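You operate a simulated robot arm through the tools that you are given. There is no shell and no other tool.

You run a simulated robot arm. Do the job below in one go: nothing can be reset, and whatever is moved stays where it is left.

Task
Clear the cracked violet pan from the press; press the green powder once.
Fine: the cracked pan goes on the black tray, the pressed one on the black swatch disc.

Only the result counts: the job must be done as asked and must still hold three seconds after the hand-in. Knocking over, shifting, dropping, spilling or breaking anything else fails it.

Robot
A 7-joint arm with a two-finger parallel gripper, fixed in place. Base frame: the origin is on the floor under the middle of its stand, x ahead of it, y to its left, z up; the work surface is at about z = 80. Readings come in cm, degrees, newtons and seconds.
With the tool pointing down near the work surface it reaches from about 10 to 66 cm from the base axis. Its first joint turns from -66.0 to 66.0 degrees. Payload 1.57 kg.
The TCP is the grasp point between the finger pads, 3 cm short of the fingertips. In the tool frame z runs along the fingers and y along their closing line. Largest opening 8 cm; finger width 1.7, thickness 1.2; the body of the gripper, 4 by 8.2 cm, starts 8 cm behind the TCP.
Orientation is told as [roll, pitch, yaw] about the base's x, y, z axes, in that order, counted from this pose: with the fingers straight down and closing along the base's y, the tool's x points along the base's -x, its y along +y and its z along -z.

Tools
- The arm moves only by the tool step_arm. Its argument "targets" is a list of rows, each an object (a shift or turn left out is 0, a gripper value left out holds the last) with "delta_pos": the shift along the tool's x, y, z in cm, a list of three; "rotation": the turn, a rotation vector about the tool's x, y, z in degrees, a list of three; "jaw": the closure, from 0 (fully open) to 1 (shut). In form: [{"delta_pos": [dx, dy, dz], "rotation": [wx, wy, wz], "jaw": jaw}, ...]. A call has 1 to 20 rows; each row shifts and turns the commanded pose from where the row before left it, along the tool's axes as they then stand. Rows are played at 5 a second. More than 5 cm and 8.6 degrees between two rows, or a gripper value outside its range, and nothing of the call is played. A pose out of reach is approached as far as the arm can. The call stops where the force on the tool passes 40 N (or 10 N more than at its start, if that is more) or the arm is blocked; 0.2 s more then pass. The fingers move at their own pace (about 7.2 cm/s each) and stop on an object; they squeeze with about 30 N. The grip force told is the motor's: it shows also when the fingers shut on nothing. Time passes only in rows, and 0.2 s behind the last, so rows that do not move let the fingers close. It gives the time, the measured TCP pose, the force on the tool (base axes), the opening and the grip force at its end, in the units of the frame above (readings bear some noise), with the torque about the TCP (base axes, N m) and any sound that the robot's microphone picked up.
- Cameras (640 x 400 px; columns grow to the right, rows downward): "scene" is fixed at [7.53, 44.23, 142.05]; the picture's right is [-0.64, -0.77, 0.00], its down [-0.47, 0.39, -0.79] and it looks along [0.61, -0.50, -0.61] (base axes); focal length 221 px, centre (320, 200). "wrist" rides on the gripper at [7.2, -0.7, -12.2] in the tool frame; the picture's right is [0.09, 1.00, 0.00], its down [-0.84, 0.08, -0.54] and it looks along [-0.54, 0.05, 0.84] (tool axes); focal length 238 px, centre (320, 200).
- snapshot(camera): a new picture of that camera. The clock stands still meanwhile.
- pixel_to_xyz(camera, pixels): for up to 12 pixels [column, row] of the newest picture of that camera ("zoom" is the newest enlarged one), the place [x, y, z] in the base frame of the surface seen there, good to about 0.2 cm, but the place of the scene camera against the robot may be out by one fixed shift of up to 1.2 cm in any direction. The clock stands still meanwhile.
- zoom(camera, box): a new picture of the part [left, top, right, bottom] of that camera's present view, enlarged. The clock stands still meanwhile.
- hand_in(): hands the job in; it is judged then, once.

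Open the gripper and draw the arm clear of the work before you hand the job in, unless the task says otherwise.

The tools are called after "Call:" as name(argument=value, ...) on one line, values as JSON. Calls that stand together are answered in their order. step_arm: Moves the arm, as the interface text tells. Its arguments: {"type":"object","properties":{"targets":{"type":"array","items":{"type":"object","properties":{"delta_pos":{"type":"array","items":{"type":"number"}},"rotation":{"type":"array","items":{"type":"number"}},"jaw":{"type":"number"}}}}},"required":["targets"]} The other tools are called the same way: snapshot (camera) takes a picture; pixel_to_xyz (camera, pixels) gives the place of the surface under pixels of a picture; zoom (camera, box) takes an enlarged picture of a part of a camera's view; hand_in () hands the job in.

At the start:

```text
t: 0.0
ee_pos: [29.56, 11.6, 129.66]
tcp_rot: [-0.1, -0.1, 0.0]
contact_force: [1.0, 0.0, -0.1]
ft_torque: [-0.02, 0.04, 0.02]
gripper_width: 7.99
finger_force: 0.0
```

scene: 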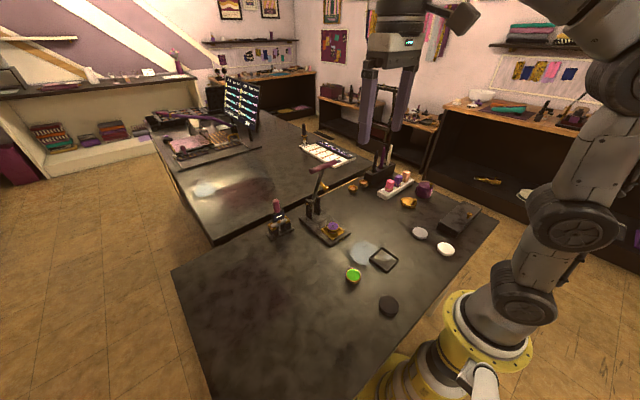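
wrist: 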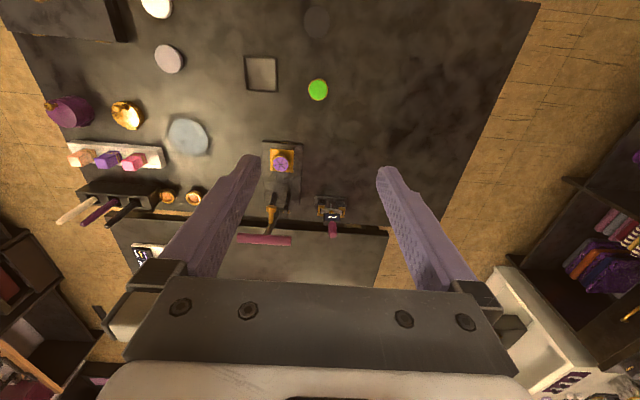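

I start by looking closely at the scene: the press with the violet pan sits near (330,225) in the scene view, the green pan at (353,276), a tray-like square at (384,260) and a dark disc at (388,306). I zoom into both views.

Call:
zoom(camera="scene", box=[250, 150, 410, 250])

Call:
zoom(camera="scene", box=[320, 170, 500, 330])

Call:
zoom(camera="wrist", box=[230, 40, 390, 260])

```text
4.00 times, centred on (330, 200) of scene
```

zoom: 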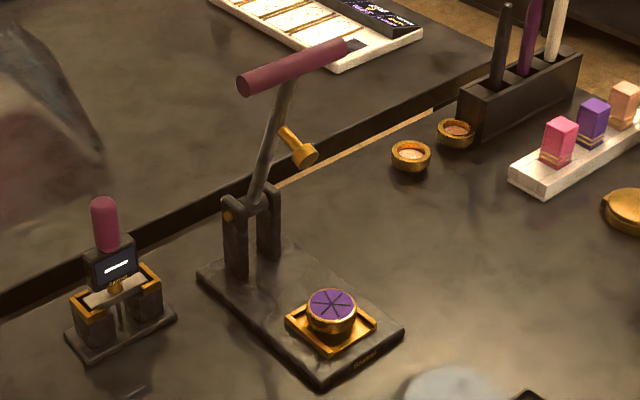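

```text
2.50 times, centred on (410, 250) of scene
```

zoom: 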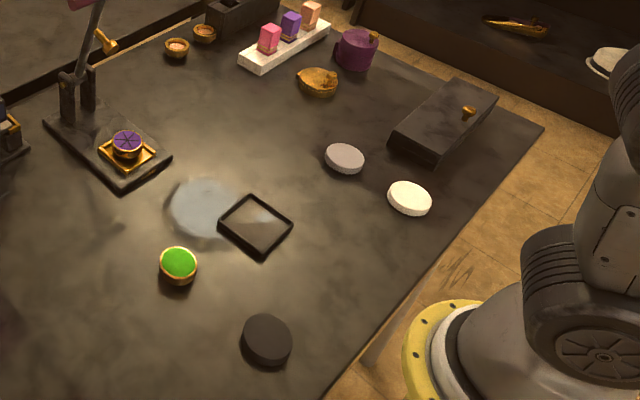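

```text
1.82 times, centred on (310, 150) of wrist
```

zoom: 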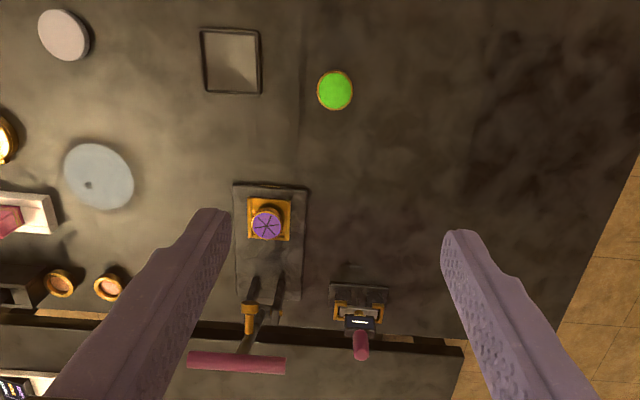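

The press has a lever (handle up) with a gold punch and a gold square seat holding the cracked violet pan; the black swatch disc is the dark one at (388,306), the black tray at (384,260). I measure the places of these from both cameras.

Call:
pixel_to_xyz(camera="scene", pixels=[[333, 226], [353, 275], [384, 260], [388, 304], [363, 250], [280, 220], [311, 170], [336, 166], [326, 188], [420, 233], [446, 249], [350, 300]])

Call:
snapshot(camera="wrist")

```text
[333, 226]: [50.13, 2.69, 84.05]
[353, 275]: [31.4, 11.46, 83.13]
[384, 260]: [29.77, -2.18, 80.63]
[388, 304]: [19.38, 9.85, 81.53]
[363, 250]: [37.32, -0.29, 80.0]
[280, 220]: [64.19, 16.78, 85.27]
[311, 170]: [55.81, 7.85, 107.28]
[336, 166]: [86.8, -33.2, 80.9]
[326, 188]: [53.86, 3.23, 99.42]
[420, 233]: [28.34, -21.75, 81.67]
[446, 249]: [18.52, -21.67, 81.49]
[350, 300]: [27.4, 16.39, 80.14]
```

```text
taken
```

wrist: 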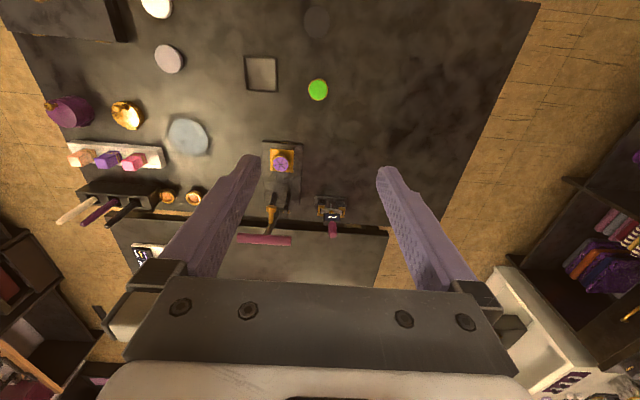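

Now the same points from the wrist camera (pan (281,163), green (318,90), tray (261,73), black disc (316,20)) to check the fixed offset of the scene camera.

Call:
pixel_to_xyz(camera="wrist", pixels=[[281, 164], [318, 90], [261, 73], [316, 20], [188, 135], [332, 228], [265, 240], [242, 239], [290, 241], [168, 59], [272, 215], [281, 150]])

Call:
zoom(camera="wrist", box=[240, 135, 320, 255])

Call:
zoom(camera="scene", box=[295, 155, 365, 250])

```text
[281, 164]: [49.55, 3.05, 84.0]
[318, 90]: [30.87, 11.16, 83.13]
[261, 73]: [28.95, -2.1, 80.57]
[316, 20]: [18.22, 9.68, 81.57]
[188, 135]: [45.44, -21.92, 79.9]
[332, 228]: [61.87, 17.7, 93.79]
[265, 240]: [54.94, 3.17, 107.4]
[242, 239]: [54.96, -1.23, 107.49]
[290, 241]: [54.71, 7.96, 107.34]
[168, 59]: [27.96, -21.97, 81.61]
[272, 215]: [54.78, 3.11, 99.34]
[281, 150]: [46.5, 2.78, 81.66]
```

```text
3.33 times, centred on (280, 195) of wrist
```

zoom: 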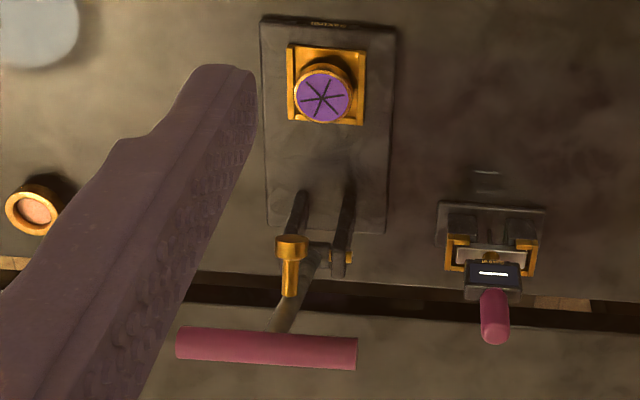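

```text
4.21 times, centred on (330, 202) of scene
```

zoom: 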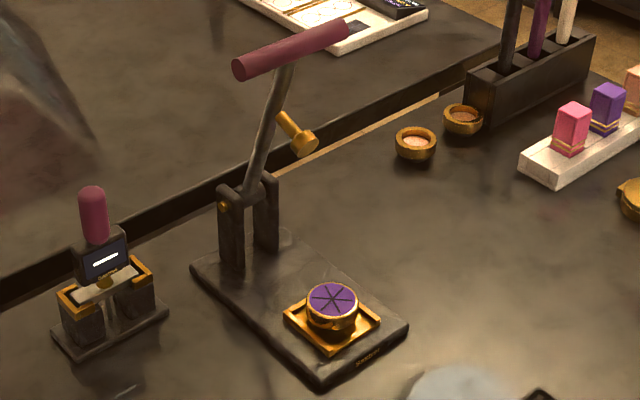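

Wrist and scene readings differ by about 0.7 cm in x, so I will trust the wrist. I zoom tightly on the press, the device beside it and the tray for hidden details.

Call:
zoom(camera="scene", box=[262, 195, 302, 240])

Call:
zoom(camera="scene", box=[312, 212, 362, 248])

Call:
zoom(camera="scene", box=[340, 240, 410, 325])

```text
8.89 times, centred on (282, 218) of scene
```

zoom: 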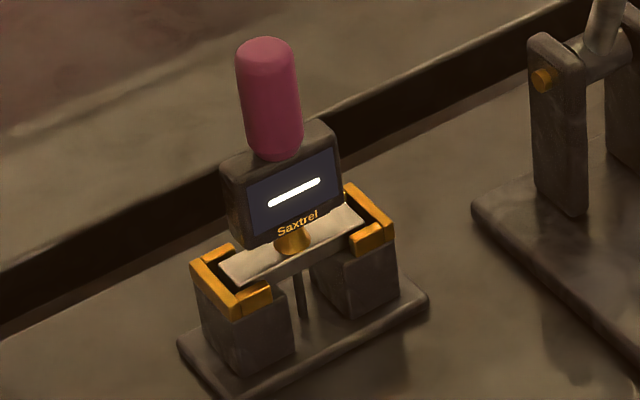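

```text
11.11 times, centred on (337, 230) of scene
```

zoom: 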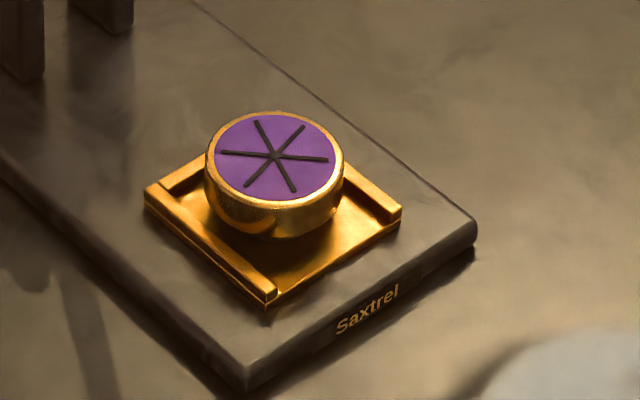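

```text
4.71 times, centred on (375, 282) of scene
```

zoom: 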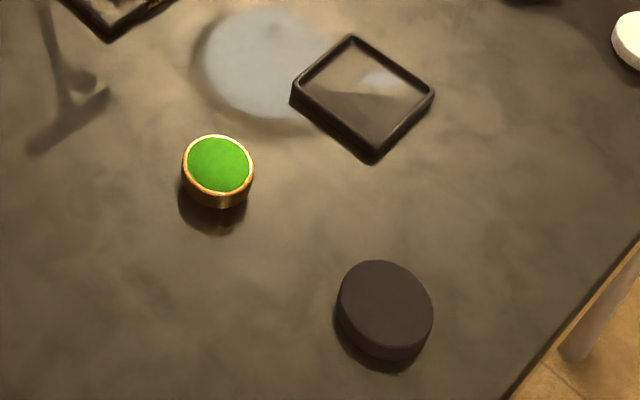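

The seat has low rails on three sides (open at the front), and the pan height matters for the grip. I measure points on rims, sides, rails and posts in the latest scene picture.

Call:
zoom(camera="scene", box=[335, 260, 371, 294])

Call:
pixel_to_xyz(camera="scene", pixels=[[348, 281], [353, 284], [353, 287], [345, 276], [361, 276], [353, 269], [353, 291], [340, 276], [333, 231], [334, 236], [327, 234], [345, 230]])

```text
11.76 times, centred on (353, 277) of scene
```

zoom: 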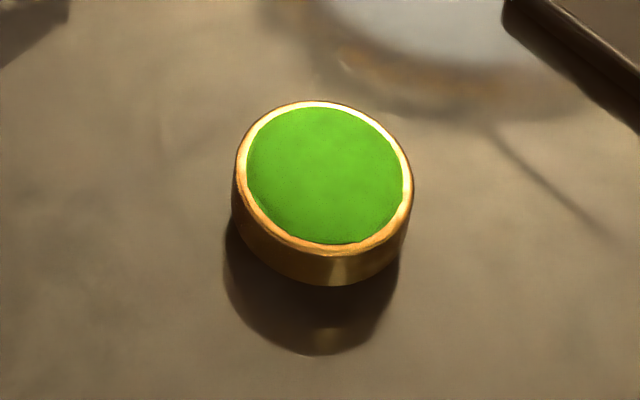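

```text
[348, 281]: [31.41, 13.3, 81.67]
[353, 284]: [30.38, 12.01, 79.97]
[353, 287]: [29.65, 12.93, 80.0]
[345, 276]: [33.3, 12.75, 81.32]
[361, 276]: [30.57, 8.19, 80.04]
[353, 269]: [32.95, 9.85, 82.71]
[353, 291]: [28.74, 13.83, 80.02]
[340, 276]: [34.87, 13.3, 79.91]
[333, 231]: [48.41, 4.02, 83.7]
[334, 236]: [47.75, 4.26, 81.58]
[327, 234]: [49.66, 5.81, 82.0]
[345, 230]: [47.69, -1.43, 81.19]
```

The z readings say the green pan's top is about 3 cm above the table while the visible side looks shorter, so I want a close wrist view. Way is clear; I descend to about (23, 11.6, 97) with the gripper open.

Call:
step_arm(targets=[{"delta_pos": [0.8, 0, 4.1]}, {"delta_pos": [0.8, 0, 4.1]}, {"delta_pos": [0.8, 0, 4.1]}, {"delta_pos": [0.8, 0, 4.1]}, {"delta_pos": [0.8, 0, 4.1]}, {"delta_pos": [0.8, 0, 4.1]}, {"delta_pos": [0.8, 0, 4.1]}, {"delta_pos": [0.8, 0, 4.1]}])

Call:
snapshot(camera="wrist")

```text
t: 1.8
ee_pos: [23.42, 11.64, 96.68]
tcp_rot: [-0.2, -0.2, 0.0]
contact_force: [0.0, 0.5, 0.5]
ft_torque: [0.0, -0.03, 0.0]
gripper_width: 8.01
finger_force: 0.1
```

```text
taken
```

wrist: 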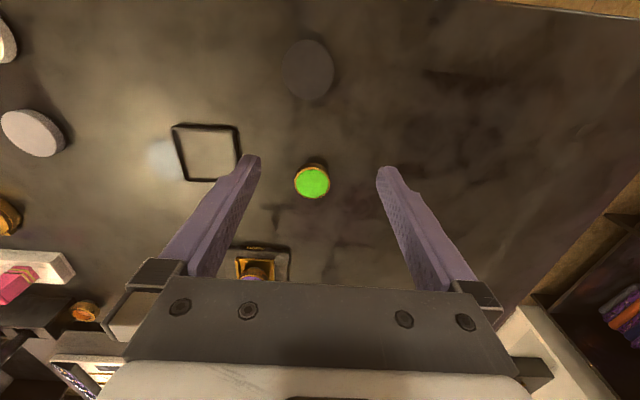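

The green pan is at (312,182) in the wrist view, black disc at (308,69), tray at (206,152). I zoom in and measure these points.

Call:
zoom(camera="wrist", box=[280, 150, 344, 214])

Call:
pixel_to_xyz(camera="wrist", pixels=[[312, 182], [312, 167], [312, 164], [312, 196], [296, 182], [327, 182], [308, 69], [308, 42], [308, 98], [206, 152], [239, 150], [175, 153]])

```text
6.25 times, centred on (312, 182) of wrist
```

zoom: 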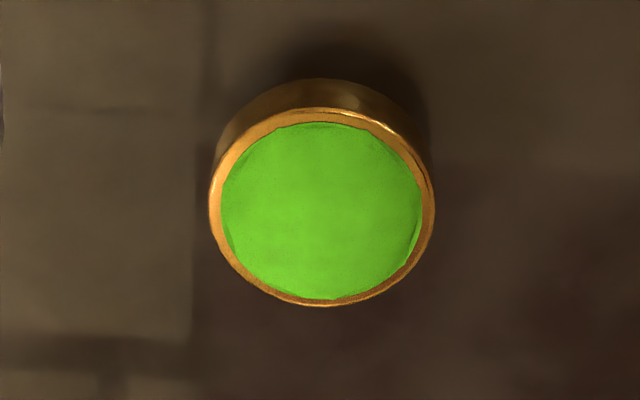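

```text
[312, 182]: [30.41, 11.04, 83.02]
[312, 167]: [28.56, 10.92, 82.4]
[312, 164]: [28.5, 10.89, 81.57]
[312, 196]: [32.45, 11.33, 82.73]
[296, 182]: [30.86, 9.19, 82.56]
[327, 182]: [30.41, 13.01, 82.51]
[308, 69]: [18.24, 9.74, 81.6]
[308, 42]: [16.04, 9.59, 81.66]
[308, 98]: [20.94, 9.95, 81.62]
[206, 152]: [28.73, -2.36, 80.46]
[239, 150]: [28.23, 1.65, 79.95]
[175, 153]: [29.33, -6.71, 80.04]
```

Rim of green pan is at z≈82.6 (height ≈2.6 cm), centre about (30.6, 11.2), diameter ≈4.5. Next I take a nearer look at the press from about (38, 3, 100), still well clear of the lever at x≈54.

Call:
step_arm(targets=[{"delta_pos": [-3.65, -2.15, -0.85]}, {"delta_pos": [-3.65, -2.15, -0.85]}, {"delta_pos": [-3.65, -2.15, -0.85]}, {"delta_pos": [-3.65, -2.15, -0.85]}])

Call:
snapshot(camera="wrist")

Call:
snapshot(camera="scene")

```text
t: 2.8
ee_pos: [38.01, 3.01, 100.3]
tcp_rot: [-0.1, -0.2, 0.1]
contact_force: [0.7, -0.1, -0.1]
ft_torque: [0.0, -0.03, -0.03]
gripper_width: 7.97
finger_force: 0.0
```

```text
taken
```

wrist: 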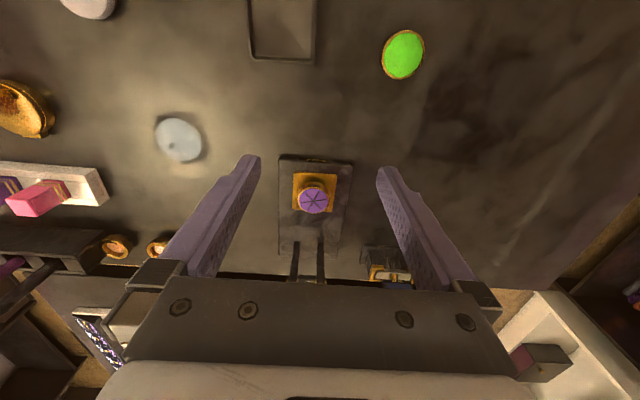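

```text
taken
```

scene: 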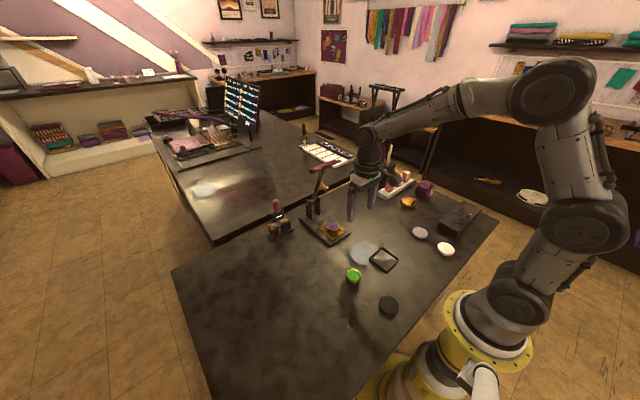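

The violet pan shows at (314,199) in the wrist view, the posts at (295–322, 240–280). I zoom and measure the seat, pan and hinge, and look at the hand's size in the scene view.

Call:
zoom(camera="wrist", box=[270, 145, 360, 285])

Call:
pixel_to_xyz(camera="wrist", pixels=[[314, 200], [314, 189], [314, 176], [302, 175], [325, 176], [296, 190], [333, 190], [297, 210], [332, 210], [295, 245], [321, 245], [308, 230]])

Call:
zoom(camera="scene", box=[290, 100, 430, 250])

```text
2.86 times, centred on (315, 215) of wrist
```

zoom: 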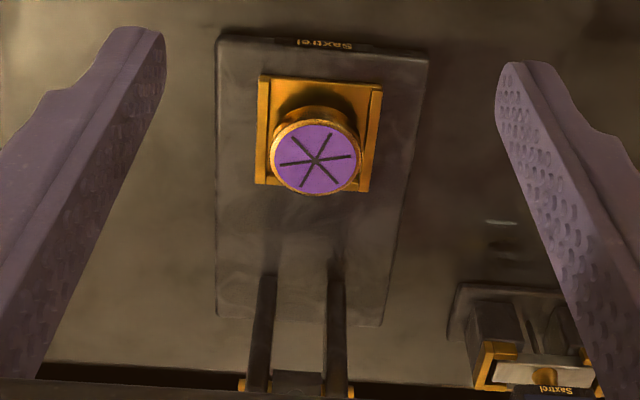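

```text
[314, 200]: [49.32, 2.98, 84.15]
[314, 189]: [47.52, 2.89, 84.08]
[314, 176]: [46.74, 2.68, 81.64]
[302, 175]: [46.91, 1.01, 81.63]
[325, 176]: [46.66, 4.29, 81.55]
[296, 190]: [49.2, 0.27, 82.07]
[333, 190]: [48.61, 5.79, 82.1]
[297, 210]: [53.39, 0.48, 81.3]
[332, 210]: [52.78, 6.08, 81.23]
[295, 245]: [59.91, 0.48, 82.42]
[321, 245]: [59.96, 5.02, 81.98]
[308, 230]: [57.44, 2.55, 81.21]
```

```text
2.67 times, centred on (360, 175) of scene
```

zoom: 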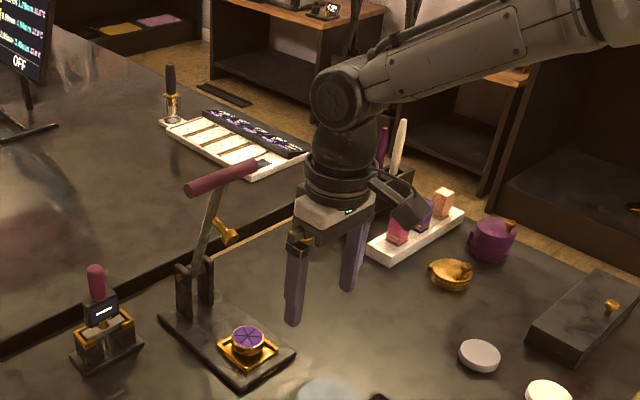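

Seat floor z≈81.6, rail tops ≈82.1, violet pan top ≈84.1 at (49.5, 3.0). Now I measure hinge pin, lever and punch in the scene picture.

Call:
zoom(camera="scene", box=[295, 155, 345, 240])

Call:
pixel_to_xyz(camera="scene", pixels=[[307, 204], [308, 201], [317, 197], [313, 200], [316, 188], [319, 178], [321, 188], [324, 189], [327, 189], [305, 172], [334, 162], [320, 167]])

```text
4.71 times, centred on (320, 198) of scene
```

zoom: 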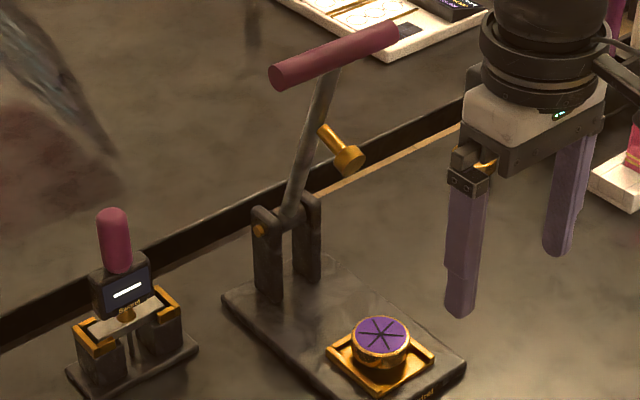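

```text
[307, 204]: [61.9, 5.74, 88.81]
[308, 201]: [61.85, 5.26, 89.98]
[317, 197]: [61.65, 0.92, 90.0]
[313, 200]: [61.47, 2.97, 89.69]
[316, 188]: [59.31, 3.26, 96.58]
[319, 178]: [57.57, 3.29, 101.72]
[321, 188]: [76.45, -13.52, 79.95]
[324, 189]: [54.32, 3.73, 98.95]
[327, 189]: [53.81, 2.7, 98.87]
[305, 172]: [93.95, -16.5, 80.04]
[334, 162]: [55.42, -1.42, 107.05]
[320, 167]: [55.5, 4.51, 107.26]
```

Hinge is at about (61.2, 3, 88.8), handle axis at about (54.8, 106.5), punch face near (52.5, 98.5) – a vertical hand above the seat would come close to it. I tilt the tool 15° (body leaning back toward the base) and go to a pre-grasp 10 cm back along the tool axis from the violet pan.

Call:
step_arm(targets=[{"rotation": [0, -7.5, 0]}, {"rotation": [0, -7.5, 0]}, {"delta_pos": [-2.22, 0, 2.37]}, {"delta_pos": [-2.22, 0, 2.37]}, {"delta_pos": [-2.22, 0, 2.37]}, {"delta_pos": [0, 0, 0]}])

Call:
snapshot(camera="wrist")

Call:
zoom(camera="scene", box=[290, 100, 430, 250])

```text
t: 4.2
ee_pos: [46.27, 2.77, 95.28]
tcp_rot: [-0.1, -15.2, 0.1]
contact_force: [0.4, -1.6, 0.3]
ft_torque: [-0.01, 0.02, -0.01]
gripper_width: 8.0
finger_force: 0.0
```

```text
taken
```

wrist: 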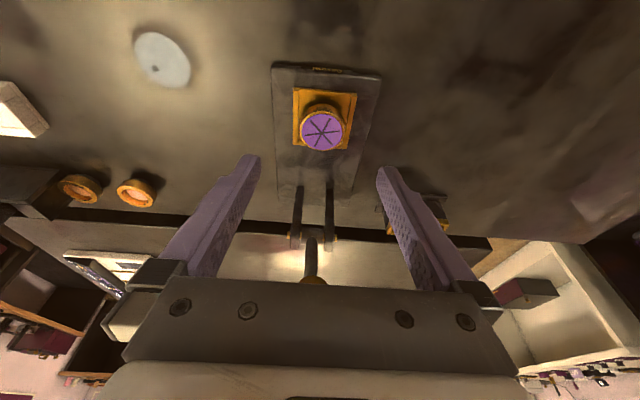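

```text
2.67 times, centred on (360, 175) of scene
```

zoom: 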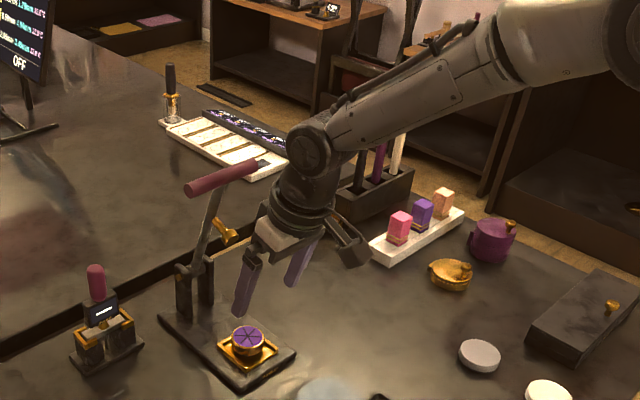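

The pan is at (322,131) in the wrist view, hand well clear of the punch. I zoom and measure once more before descending.

Call:
zoom(camera="wrist", box=[270, 60, 390, 180])

Call:
pixel_to_xyz(camera="wrist", pixels=[[322, 131], [301, 131], [342, 131], [322, 113], [322, 150], [322, 96], [298, 115], [350, 115], [296, 145], [345, 147], [303, 131], [340, 131]])

Call:
step_arm(targets=[{"delta_pos": [0, 0, 0]}])

```text
3.33 times, centred on (330, 120) of wrist
```

zoom: 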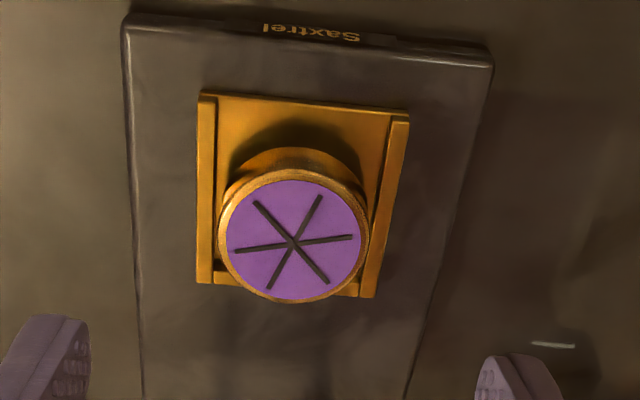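

```text
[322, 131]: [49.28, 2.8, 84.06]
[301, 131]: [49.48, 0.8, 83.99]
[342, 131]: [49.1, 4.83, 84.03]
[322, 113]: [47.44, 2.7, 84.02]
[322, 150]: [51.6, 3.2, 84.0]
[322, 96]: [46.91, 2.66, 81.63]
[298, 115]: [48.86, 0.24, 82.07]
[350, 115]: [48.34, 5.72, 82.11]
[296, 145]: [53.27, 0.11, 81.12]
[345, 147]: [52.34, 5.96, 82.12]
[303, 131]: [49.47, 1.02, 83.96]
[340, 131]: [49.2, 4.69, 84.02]
```

```text
t: 4.6
ee_pos: [46.28, 2.74, 95.42]
tcp_rot: [-0.1, -15.2, 0.1]
contact_force: [1.1, 0.1, 0.7]
ft_torque: [0.02, -0.01, -0.01]
gripper_width: 8.01
finger_force: 0.1
```

Pan centre reads (49.5, 2.85), rim z≈84.0; TCP is at (46.28, 2.75, 95.35). I descend 8 cm along the tool axis first, then check.

Call:
step_arm(targets=[{"delta_pos": [0, 0.03, 2.7]}, {"delta_pos": [0, 0.03, 2.7]}, {"delta_pos": [0, 0.03, 2.6]}, {"delta_pos": [0, 0, 0]}])

Call:
snapshot(camera="wrist")

Call:
zoom(camera="scene", box=[290, 140, 390, 250])

```text
t: 5.6
ee_pos: [48.23, 3.12, 87.34]
tcp_rot: [0.0, -15.2, 0.0]
contact_force: [0.4, -0.2, -0.2]
ft_torque: [-0.03, 0.0, -0.01]
gripper_width: 7.99
finger_force: 0.1
```

```text
taken
```

wrist: 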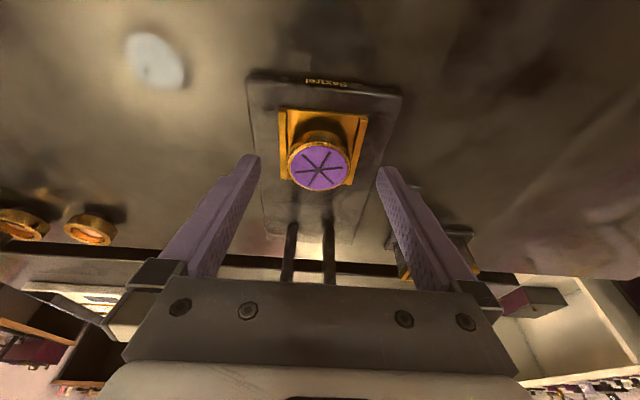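

```text
3.64 times, centred on (340, 195) of scene
```

zoom: 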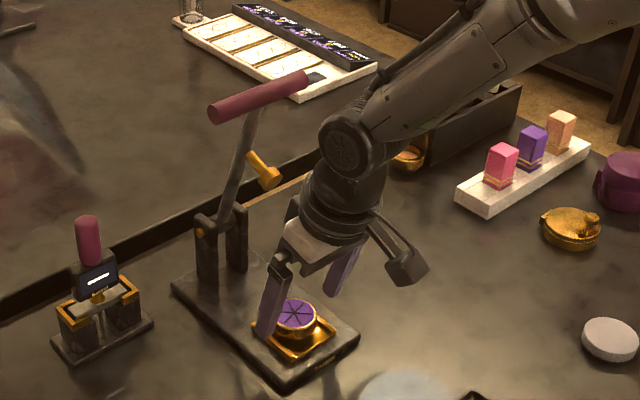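

Fingers straddle the pan symmetrically (pan at (319,167), finger tips at ~255 and ~382). I go down the last ~1.9 cm and close gradually.

Call:
step_arm(targets=[{"delta_pos": [-0.1, 0, 1.0]}, {"delta_pos": [-0.05, 0, 0.9]}, {"jaw": 0.3}, {"jaw": 0.38}, {"jaw": 0.44}, {"jaw": 0.5}, {"jaw": 1.0}, {"jaw": 1.0}, {"jaw": 1.0}])

Call:
snapshot(camera="wrist")

Call:
zoom(camera="scene", box=[290, 180, 370, 250])

```text
t: 7.6
ee_pos: [48.9, 3.26, 85.71]
tcp_rot: [-0.1, -15.1, 0.1]
contact_force: [0.7, -1.2, -0.3]
ft_torque: [0.04, -0.04, -0.02]
gripper_width: 4.43
finger_force: 30.0
```

```text
taken
```

wrist: 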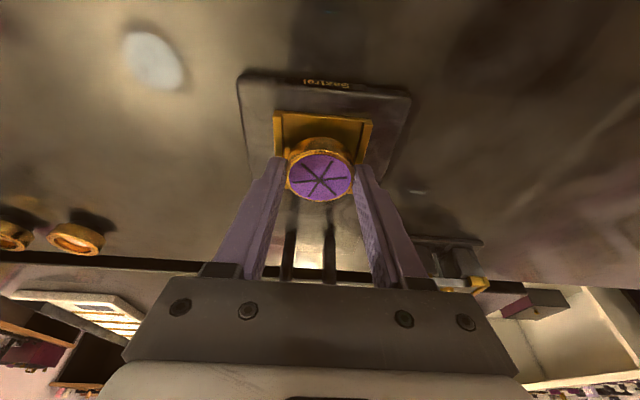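

```text
5.71 times, centred on (330, 215) of scene
```

zoom: 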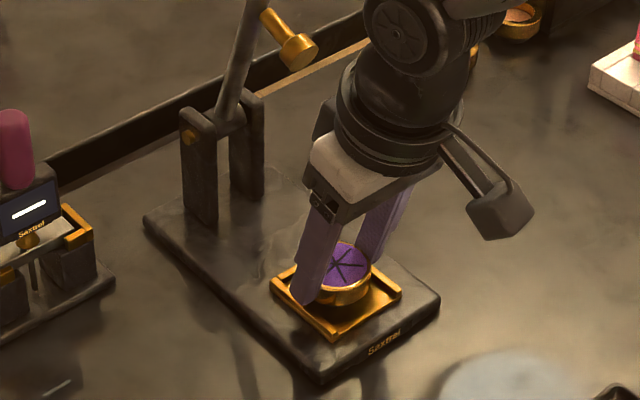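

Grip is firm on the pan (width 4.43, 30 N). I lift it back along the tool axis, out of the seat.

Call:
step_arm(targets=[{"delta_pos": [0, 0, -1.0]}, {"delta_pos": [0, 0, -2.0]}, {"delta_pos": [0, 0, -3.0]}, {"delta_pos": [0, 0, -3.0]}, {"delta_pos": [0, 0, 0]}])

Call:
snapshot(camera="wrist")

Call:
zoom(camera="scene", box=[290, 140, 390, 250])

```text
t: 8.8
ee_pos: [46.61, 3.29, 94.31]
tcp_rot: [-0.2, -15.0, 0.0]
contact_force: [-0.4, -0.2, 0.9]
ft_torque: [0.03, 0.02, 0.0]
gripper_width: 4.44
finger_force: 29.7
```

```text
taken
```

wrist: 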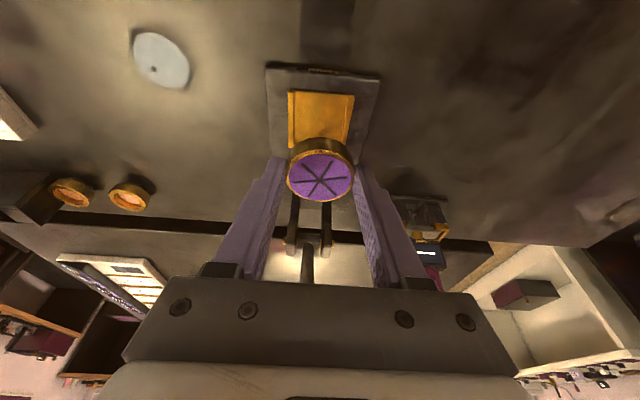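

```text
3.64 times, centred on (340, 195) of scene
```

zoom: 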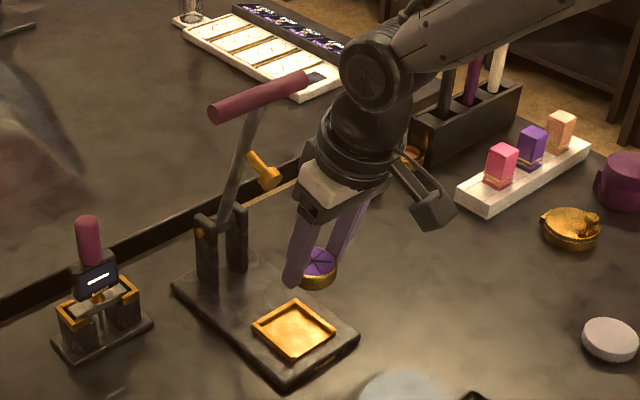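

The pan is lifted out, hanging level. While here I measure the empty seat for later placement of the green pan.

Call:
zoom(camera="wrist", box=[270, 60, 380, 160])

Call:
pixel_to_xyz(camera="wrist", pixels=[[290, 95], [320, 95], [353, 98], [290, 140], [350, 135], [320, 120], [293, 120], [348, 120], [320, 130], [296, 105], [346, 105], [320, 72]])

Call:
zoom(camera="scene", box=[312, 212, 362, 248])

```text
4.00 times, centred on (325, 110) of wrist
```

zoom: 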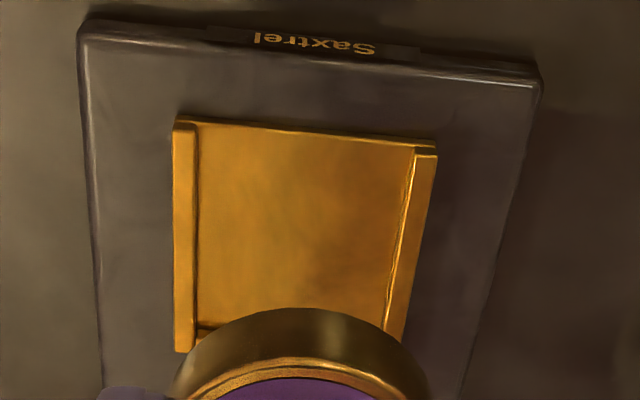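

```text
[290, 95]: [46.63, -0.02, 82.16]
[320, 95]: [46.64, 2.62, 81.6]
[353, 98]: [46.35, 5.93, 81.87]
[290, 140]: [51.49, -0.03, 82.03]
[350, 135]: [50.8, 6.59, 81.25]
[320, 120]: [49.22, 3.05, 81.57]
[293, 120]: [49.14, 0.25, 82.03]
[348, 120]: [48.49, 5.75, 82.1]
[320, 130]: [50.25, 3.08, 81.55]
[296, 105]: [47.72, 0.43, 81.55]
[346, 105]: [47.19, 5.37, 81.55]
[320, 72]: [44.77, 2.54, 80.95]
```

```text
11.11 times, centred on (337, 230) of scene
```

zoom: 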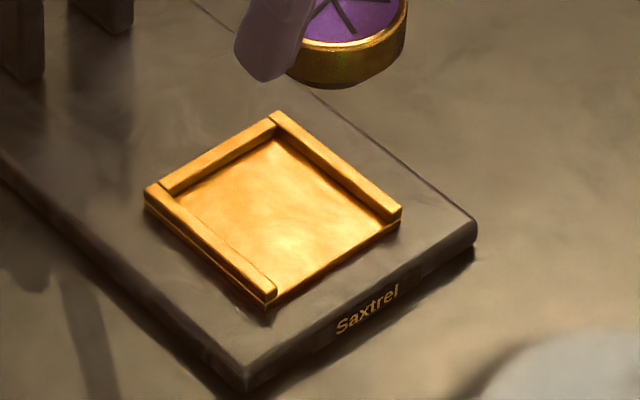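

The seat's inside spans about x 46.4–52, y 0.45–5.35 (floor z 81.57), open at the front. Now I carry the violet pan over toward the tray, to about (28.3, -2.2, 93).

Call:
step_arm(targets=[{"delta_pos": [1.8, -0.55, -0.35]}, {"delta_pos": [3.0, -0.9, -0.58]}, {"delta_pos": [3.6, -1.1, -0.7]}, {"delta_pos": [3.6, -1.1, -0.7]}, {"delta_pos": [3.6, -1.1, -0.7]}, {"delta_pos": [2.4, -0.7, -0.45]}, {"delta_pos": [0, 0, 0]}])

Call:
snapshot(camera="wrist")

Call:
snapshot(camera="scene")

```text
t: 10.4
ee_pos: [27.96, -2.34, 93.3]
tcp_rot: [0.0, -15.1, -0.1]
contact_force: [1.0, -0.1, -0.4]
ft_torque: [0.02, 0.0, 0.0]
gripper_width: 4.44
finger_force: 30.1
```

```text
taken
```

wrist: 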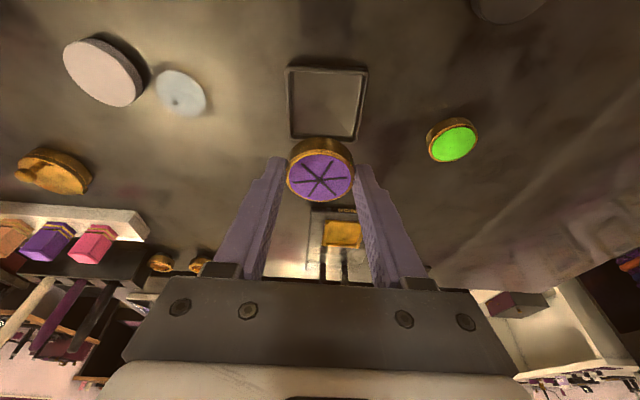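

```text
taken
```

scene: 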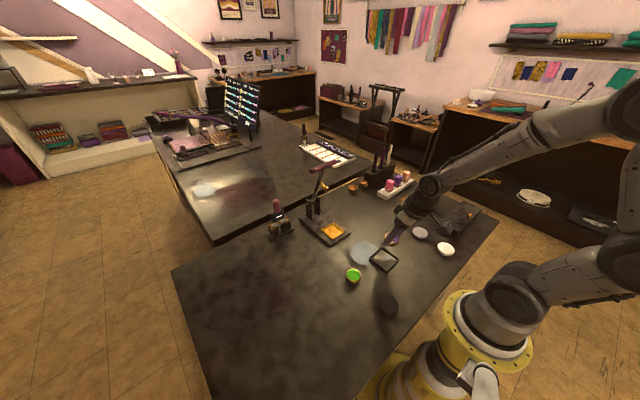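

The tray shows at (326,103) in the wrist view, the held pan above/behind it. I measure the tray's corners and the pan.

Call:
zoom(camera="wrist", box=[270, 50, 390, 170])

Call:
pixel_to_xyz(camera="wrist", pixels=[[287, 70], [366, 71], [292, 137], [358, 138], [328, 69], [326, 103], [310, 100], [345, 100], [289, 100], [362, 100], [326, 80], [326, 135]])

```text
3.33 times, centred on (330, 110) of wrist
```

zoom: 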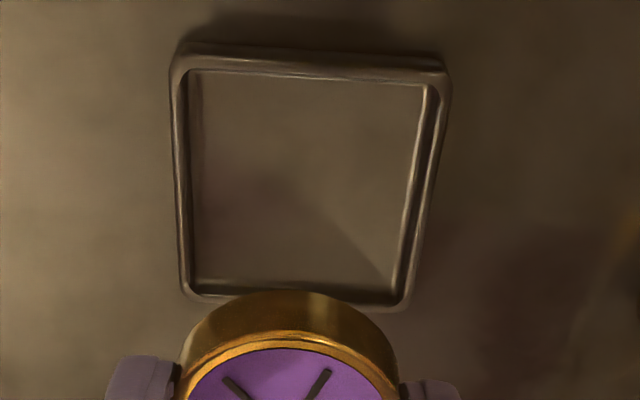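

```text
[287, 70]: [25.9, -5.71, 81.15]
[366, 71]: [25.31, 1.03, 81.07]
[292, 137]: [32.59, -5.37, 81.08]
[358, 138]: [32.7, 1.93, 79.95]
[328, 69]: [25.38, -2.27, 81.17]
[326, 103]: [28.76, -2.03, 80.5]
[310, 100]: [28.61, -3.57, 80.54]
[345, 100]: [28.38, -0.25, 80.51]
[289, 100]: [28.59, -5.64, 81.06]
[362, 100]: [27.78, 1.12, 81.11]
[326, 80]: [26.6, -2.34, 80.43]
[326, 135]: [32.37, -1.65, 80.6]
```

Tray centre ≈ (28.95, -2.2), rim z 81.1, floor 80.5. Pan bottom hangs ≈4.05 cm below the TCP, so I lower toward TCP (28.35, -2.2, 84.7), slowing at the end.

Call:
step_arm(targets=[{"delta_pos": [0.41, 0.03, 1.86]}, {"delta_pos": [0.41, 0.03, 1.86]}, {"delta_pos": [0.41, 0.03, 1.86]}, {"delta_pos": [0.3, 0.03, 1.35]}, {"delta_pos": [0.15, 0.02, 0.7]}, {"delta_pos": [0.1, 0, 0.4]}, {"delta_pos": [0, 0, 0]}])

Call:
snapshot(camera="wrist")

Call:
zoom(camera="scene", box=[345, 215, 425, 285])

```text
t: 12.0
ee_pos: [28.38, -2.12, 84.81]
tcp_rot: [-0.1, -15.3, 0.0]
contact_force: [-0.2, -0.4, 0.8]
ft_torque: [0.03, 0.0, 0.02]
gripper_width: 4.41
finger_force: 29.7
```

```text
taken
```

wrist: 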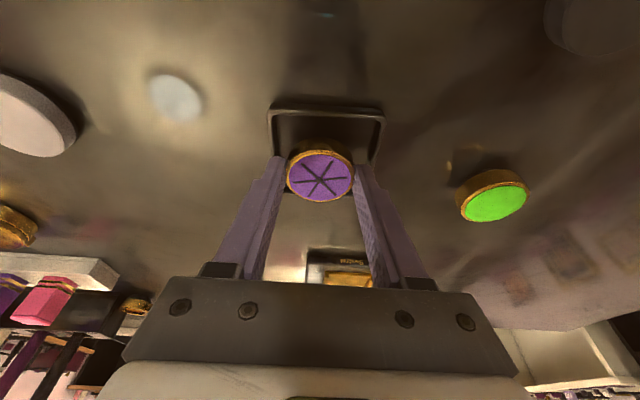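

```text
5.71 times, centred on (385, 250) of scene
```

zoom: 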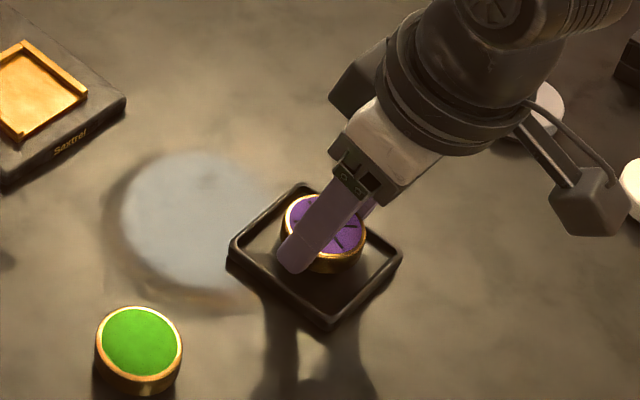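

Pan is just above the tray floor (no contact force yet). I check its position against the tray rims before the last bit.

Call:
pixel_to_xyz(camera="wrist", pixels=[[320, 177], [289, 177], [352, 177], [320, 152], [270, 120], [384, 118], [326, 108], [320, 198], [320, 145]])

Call:
step_arm(targets=[{"delta_pos": [0.026, 0, 0.097]}, {"delta_pos": [0.026, 0, 0.097]}, {"delta_pos": [0, 0, 0]}])

```text
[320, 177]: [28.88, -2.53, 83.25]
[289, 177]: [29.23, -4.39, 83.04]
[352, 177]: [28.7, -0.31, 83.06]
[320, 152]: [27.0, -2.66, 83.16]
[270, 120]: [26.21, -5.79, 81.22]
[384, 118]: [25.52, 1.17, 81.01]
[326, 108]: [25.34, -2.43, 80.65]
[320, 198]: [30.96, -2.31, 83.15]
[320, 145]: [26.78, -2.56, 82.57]
```

```text
t: 12.8
ee_pos: [28.51, -2.2, 84.62]
tcp_rot: [0.0, -15.2, 0.0]
contact_force: [-0.6, -0.3, 1.1]
ft_torque: [0.01, -0.04, 0.01]
gripper_width: 4.42
finger_force: 29.5
```

Pan centre ≈ (28.95, -2.4), well inside the rims. Rim height suggests it is within ~0.1 cm of the floor; I step down in 0.06 cm steps watching the force.

Call:
step_arm(targets=[{"delta_pos": [0.016, 0, 0.058]}, {"delta_pos": [0, 0, 0]}])

Call:
zoom(camera="scene", box=[365, 235, 405, 275])

```text
t: 13.4
ee_pos: [28.57, -2.31, 84.6]
tcp_rot: [-0.1, -15.2, 0.0]
contact_force: [-2.5, -0.7, 6.8]
ft_torque: [0.01, 0.03, 0.01]
gripper_width: 4.44
finger_force: 29.7
```

```text
10.00 times, centred on (385, 255) of scene
```

zoom: 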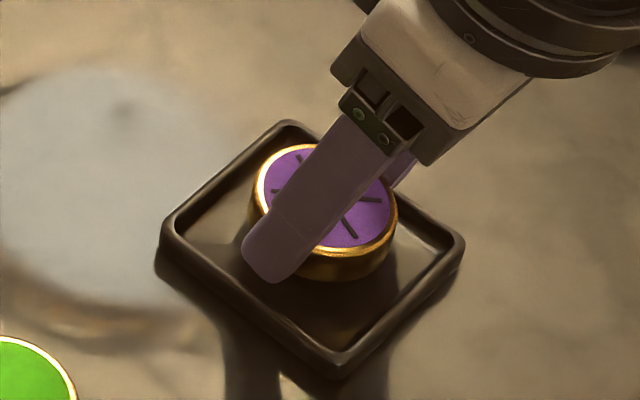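

Contact is felt (Fz ≈ 6.8 N), the pan stands on the tray floor. I open gently and retreat along the tool axis.

Call:
step_arm(targets=[{"jaw": 0.4}, {"jaw": 0.33}, {"jaw": 0.25}, {"delta_pos": [0, 0, 0], "jaw": 0.25}, {"delta_pos": [0, 0, -0.5]}, {"delta_pos": [0, 0, -1.5]}, {"delta_pos": [0, 0, -3.0]}, {"delta_pos": [0, 0, -3.0]}, {"delta_pos": [0, 0, 0], "jaw": 0.0}])

Call:
snapshot(camera="wrist")

Call:
zoom(camera="scene", box=[340, 220, 420, 300])

```text
t: 15.4
ee_pos: [26.23, -2.12, 92.09]
tcp_rot: [-0.1, -15.2, 0.1]
contact_force: [0.3, -0.4, 0.1]
ft_torque: [-0.04, 0.01, 0.0]
gripper_width: 7.98
finger_force: 0.0
```

```text
taken
```

wrist: 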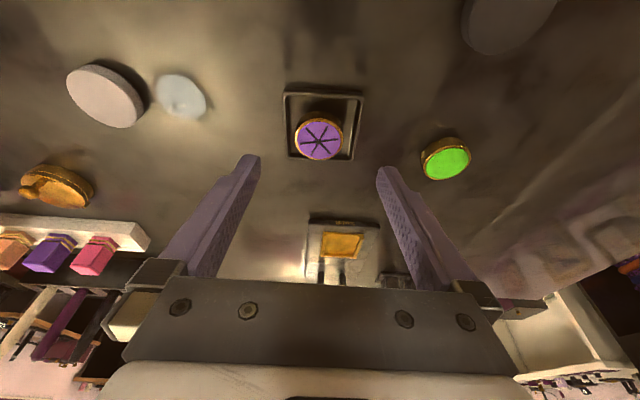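

```text
5.00 times, centred on (380, 260) of scene
```

zoom: 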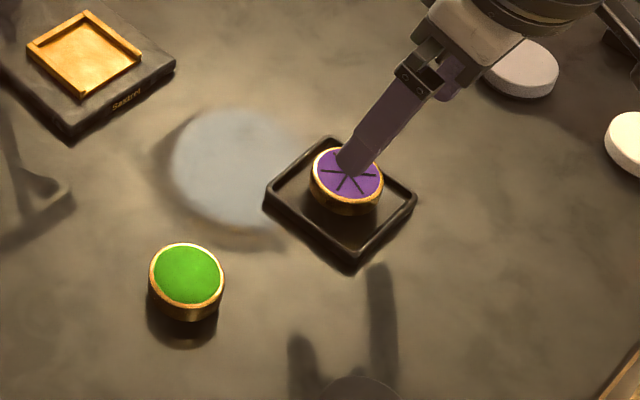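

The violet pan stands in the tray, gripper free. I move to the pre-grasp above the green pan.

Call:
step_arm(targets=[{"delta_pos": [-0.39, 3.33, -0.08]}, {"delta_pos": [-0.39, 3.33, -0.08]}, {"delta_pos": [-0.39, 3.33, -0.08]}, {"delta_pos": [-0.39, 3.33, -0.08]}, {"delta_pos": [0, 0, 0]}])

Call:
snapshot(camera="wrist")

Call:
zoom(camera="wrist", box=[260, 80, 380, 200])

```text
t: 16.6
ee_pos: [27.88, 11.29, 93.3]
tcp_rot: [-0.2, -15.1, 0.0]
contact_force: [-0.3, 0.9, 0.3]
ft_torque: [0.0, -0.01, -0.03]
gripper_width: 7.99
finger_force: 0.1
```

```text
taken
```

wrist: 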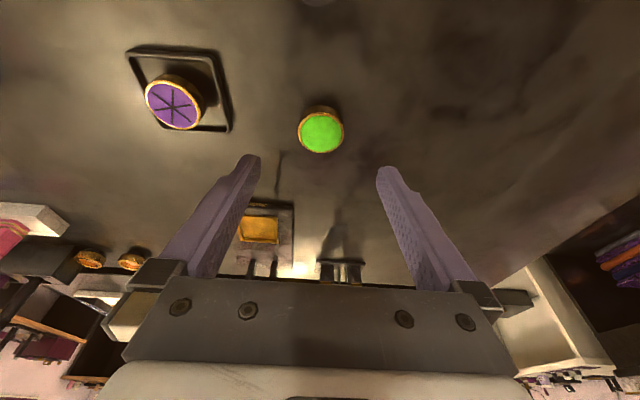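

```text
3.33 times, centred on (320, 140) of wrist
```

zoom: 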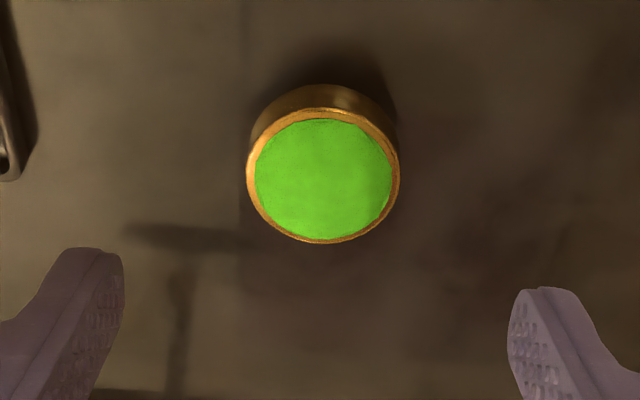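

Green pan rim is centred at (321,132.7). I measure it.

Call:
pixel_to_xyz(camera="wrist", pixels=[[321, 133], [321, 113], [321, 152], [299, 132], [343, 134], [321, 114], [300, 128], [342, 128], [321, 107]])

Call:
step_arm(targets=[{"delta_pos": [0, 0, 0]}])

```text
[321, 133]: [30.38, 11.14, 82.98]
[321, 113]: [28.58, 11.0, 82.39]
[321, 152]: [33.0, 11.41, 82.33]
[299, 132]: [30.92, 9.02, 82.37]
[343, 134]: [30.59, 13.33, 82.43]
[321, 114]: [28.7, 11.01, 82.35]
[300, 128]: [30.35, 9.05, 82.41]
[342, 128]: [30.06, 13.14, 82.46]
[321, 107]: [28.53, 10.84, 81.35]
```

```text
t: 17.0
ee_pos: [27.8, 11.13, 93.34]
tcp_rot: [-0.1, -15.2, 0.0]
contact_force: [-0.1, 0.0, -0.2]
ft_torque: [-0.04, -0.01, -0.03]
gripper_width: 8.0
finger_force: 0.1
```

Green pan: centre (30.75, 11.15), rim z 82.4. I descend along the tool axis to TCP ≈ (30.15, 11.15, 84.1).

Call:
step_arm(targets=[{"delta_pos": [0.05, 0, 2.7]}, {"delta_pos": [0.05, 0, 2.7]}, {"delta_pos": [0.05, 0, 2.6]}, {"delta_pos": [0, 0, 1.0]}, {"delta_pos": [0, 0, 0.5]}, {"delta_pos": [0, 0, 0]}])

Call:
snapshot(camera="wrist")

Call:
zoom(camera="scene", box=[320, 235, 390, 305])

```text
t: 18.4
ee_pos: [30.21, 10.96, 83.83]
tcp_rot: [-0.2, -15.3, 0.0]
contact_force: [-0.9, -0.6, -0.7]
ft_torque: [0.01, 0.0, 0.01]
gripper_width: 8.01
finger_force: 0.1
```

```text
taken
```

wrist: 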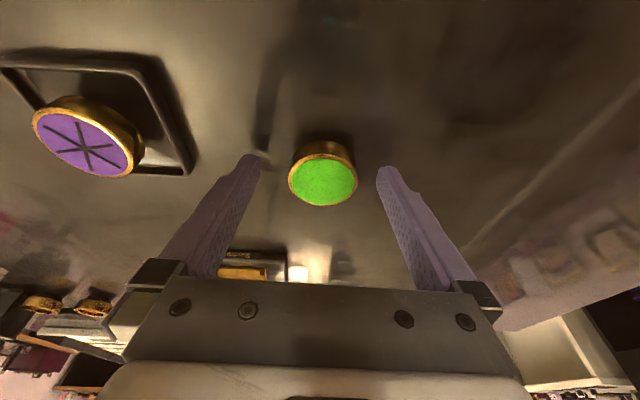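

```text
5.71 times, centred on (355, 270) of scene
```

zoom: 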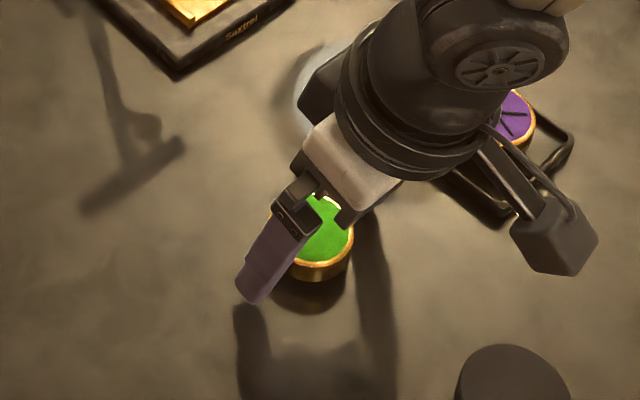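

Pan is at col 323 between fingers centred ~319, so I shift 0.15 cm in +y, raise 0.1 and close gradually.

Call:
step_arm(targets=[{"delta_pos": [0, 0.15, -0.1]}, {"jaw": 0.3}, {"jaw": 0.38}, {"jaw": 0.42}, {"jaw": 0.46}, {"jaw": 0.55}, {"jaw": 1.0}, {"jaw": 1.0}, {"jaw": 1.0}])

Call:
snapshot(camera="wrist")

```text
t: 20.4
ee_pos: [30.25, 11.25, 84.01]
tcp_rot: [-0.1, -15.2, 0.0]
contact_force: [-0.7, -1.1, 1.4]
ft_torque: [0.0, -0.01, 0.01]
gripper_width: 4.53
finger_force: 30.6
```

```text
taken
```

wrist: 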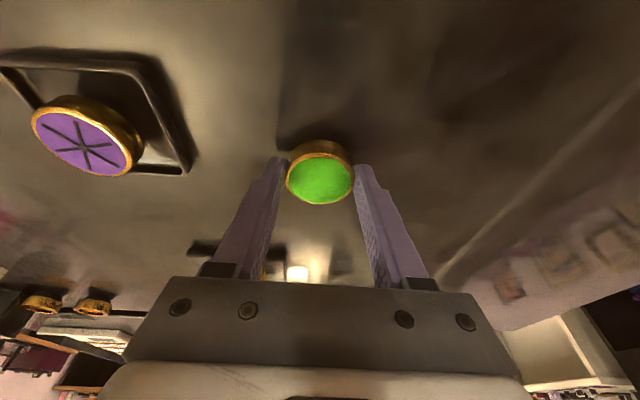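

Grip on the green pan holds (4.53 cm, 30 N). I lift it straight up about 9 cm with a gentle start.

Call:
step_arm(targets=[{"delta_pos": [-0.13, 0, -0.48]}, {"delta_pos": [-0.26, 0, -0.97]}, {"delta_pos": [-0.52, 0, -1.93]}, {"delta_pos": [-0.65, 0, -2.4]}, {"delta_pos": [-0.52, 0, -1.93]}, {"delta_pos": [-0.26, 0, -0.97]}, {"delta_pos": [0, 0, 0]}])

Call:
snapshot(camera="wrist")

```text
t: 22.0
ee_pos: [29.95, 11.29, 92.81]
tcp_rot: [-0.1, -15.1, 0.0]
contact_force: [0.1, 0.3, -0.3]
ft_torque: [0.03, -0.01, 0.02]
gripper_width: 4.53
finger_force: 30.1
```

```text
taken
```

wrist: 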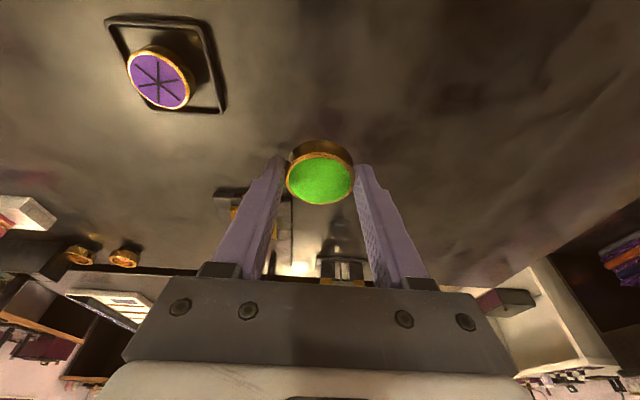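

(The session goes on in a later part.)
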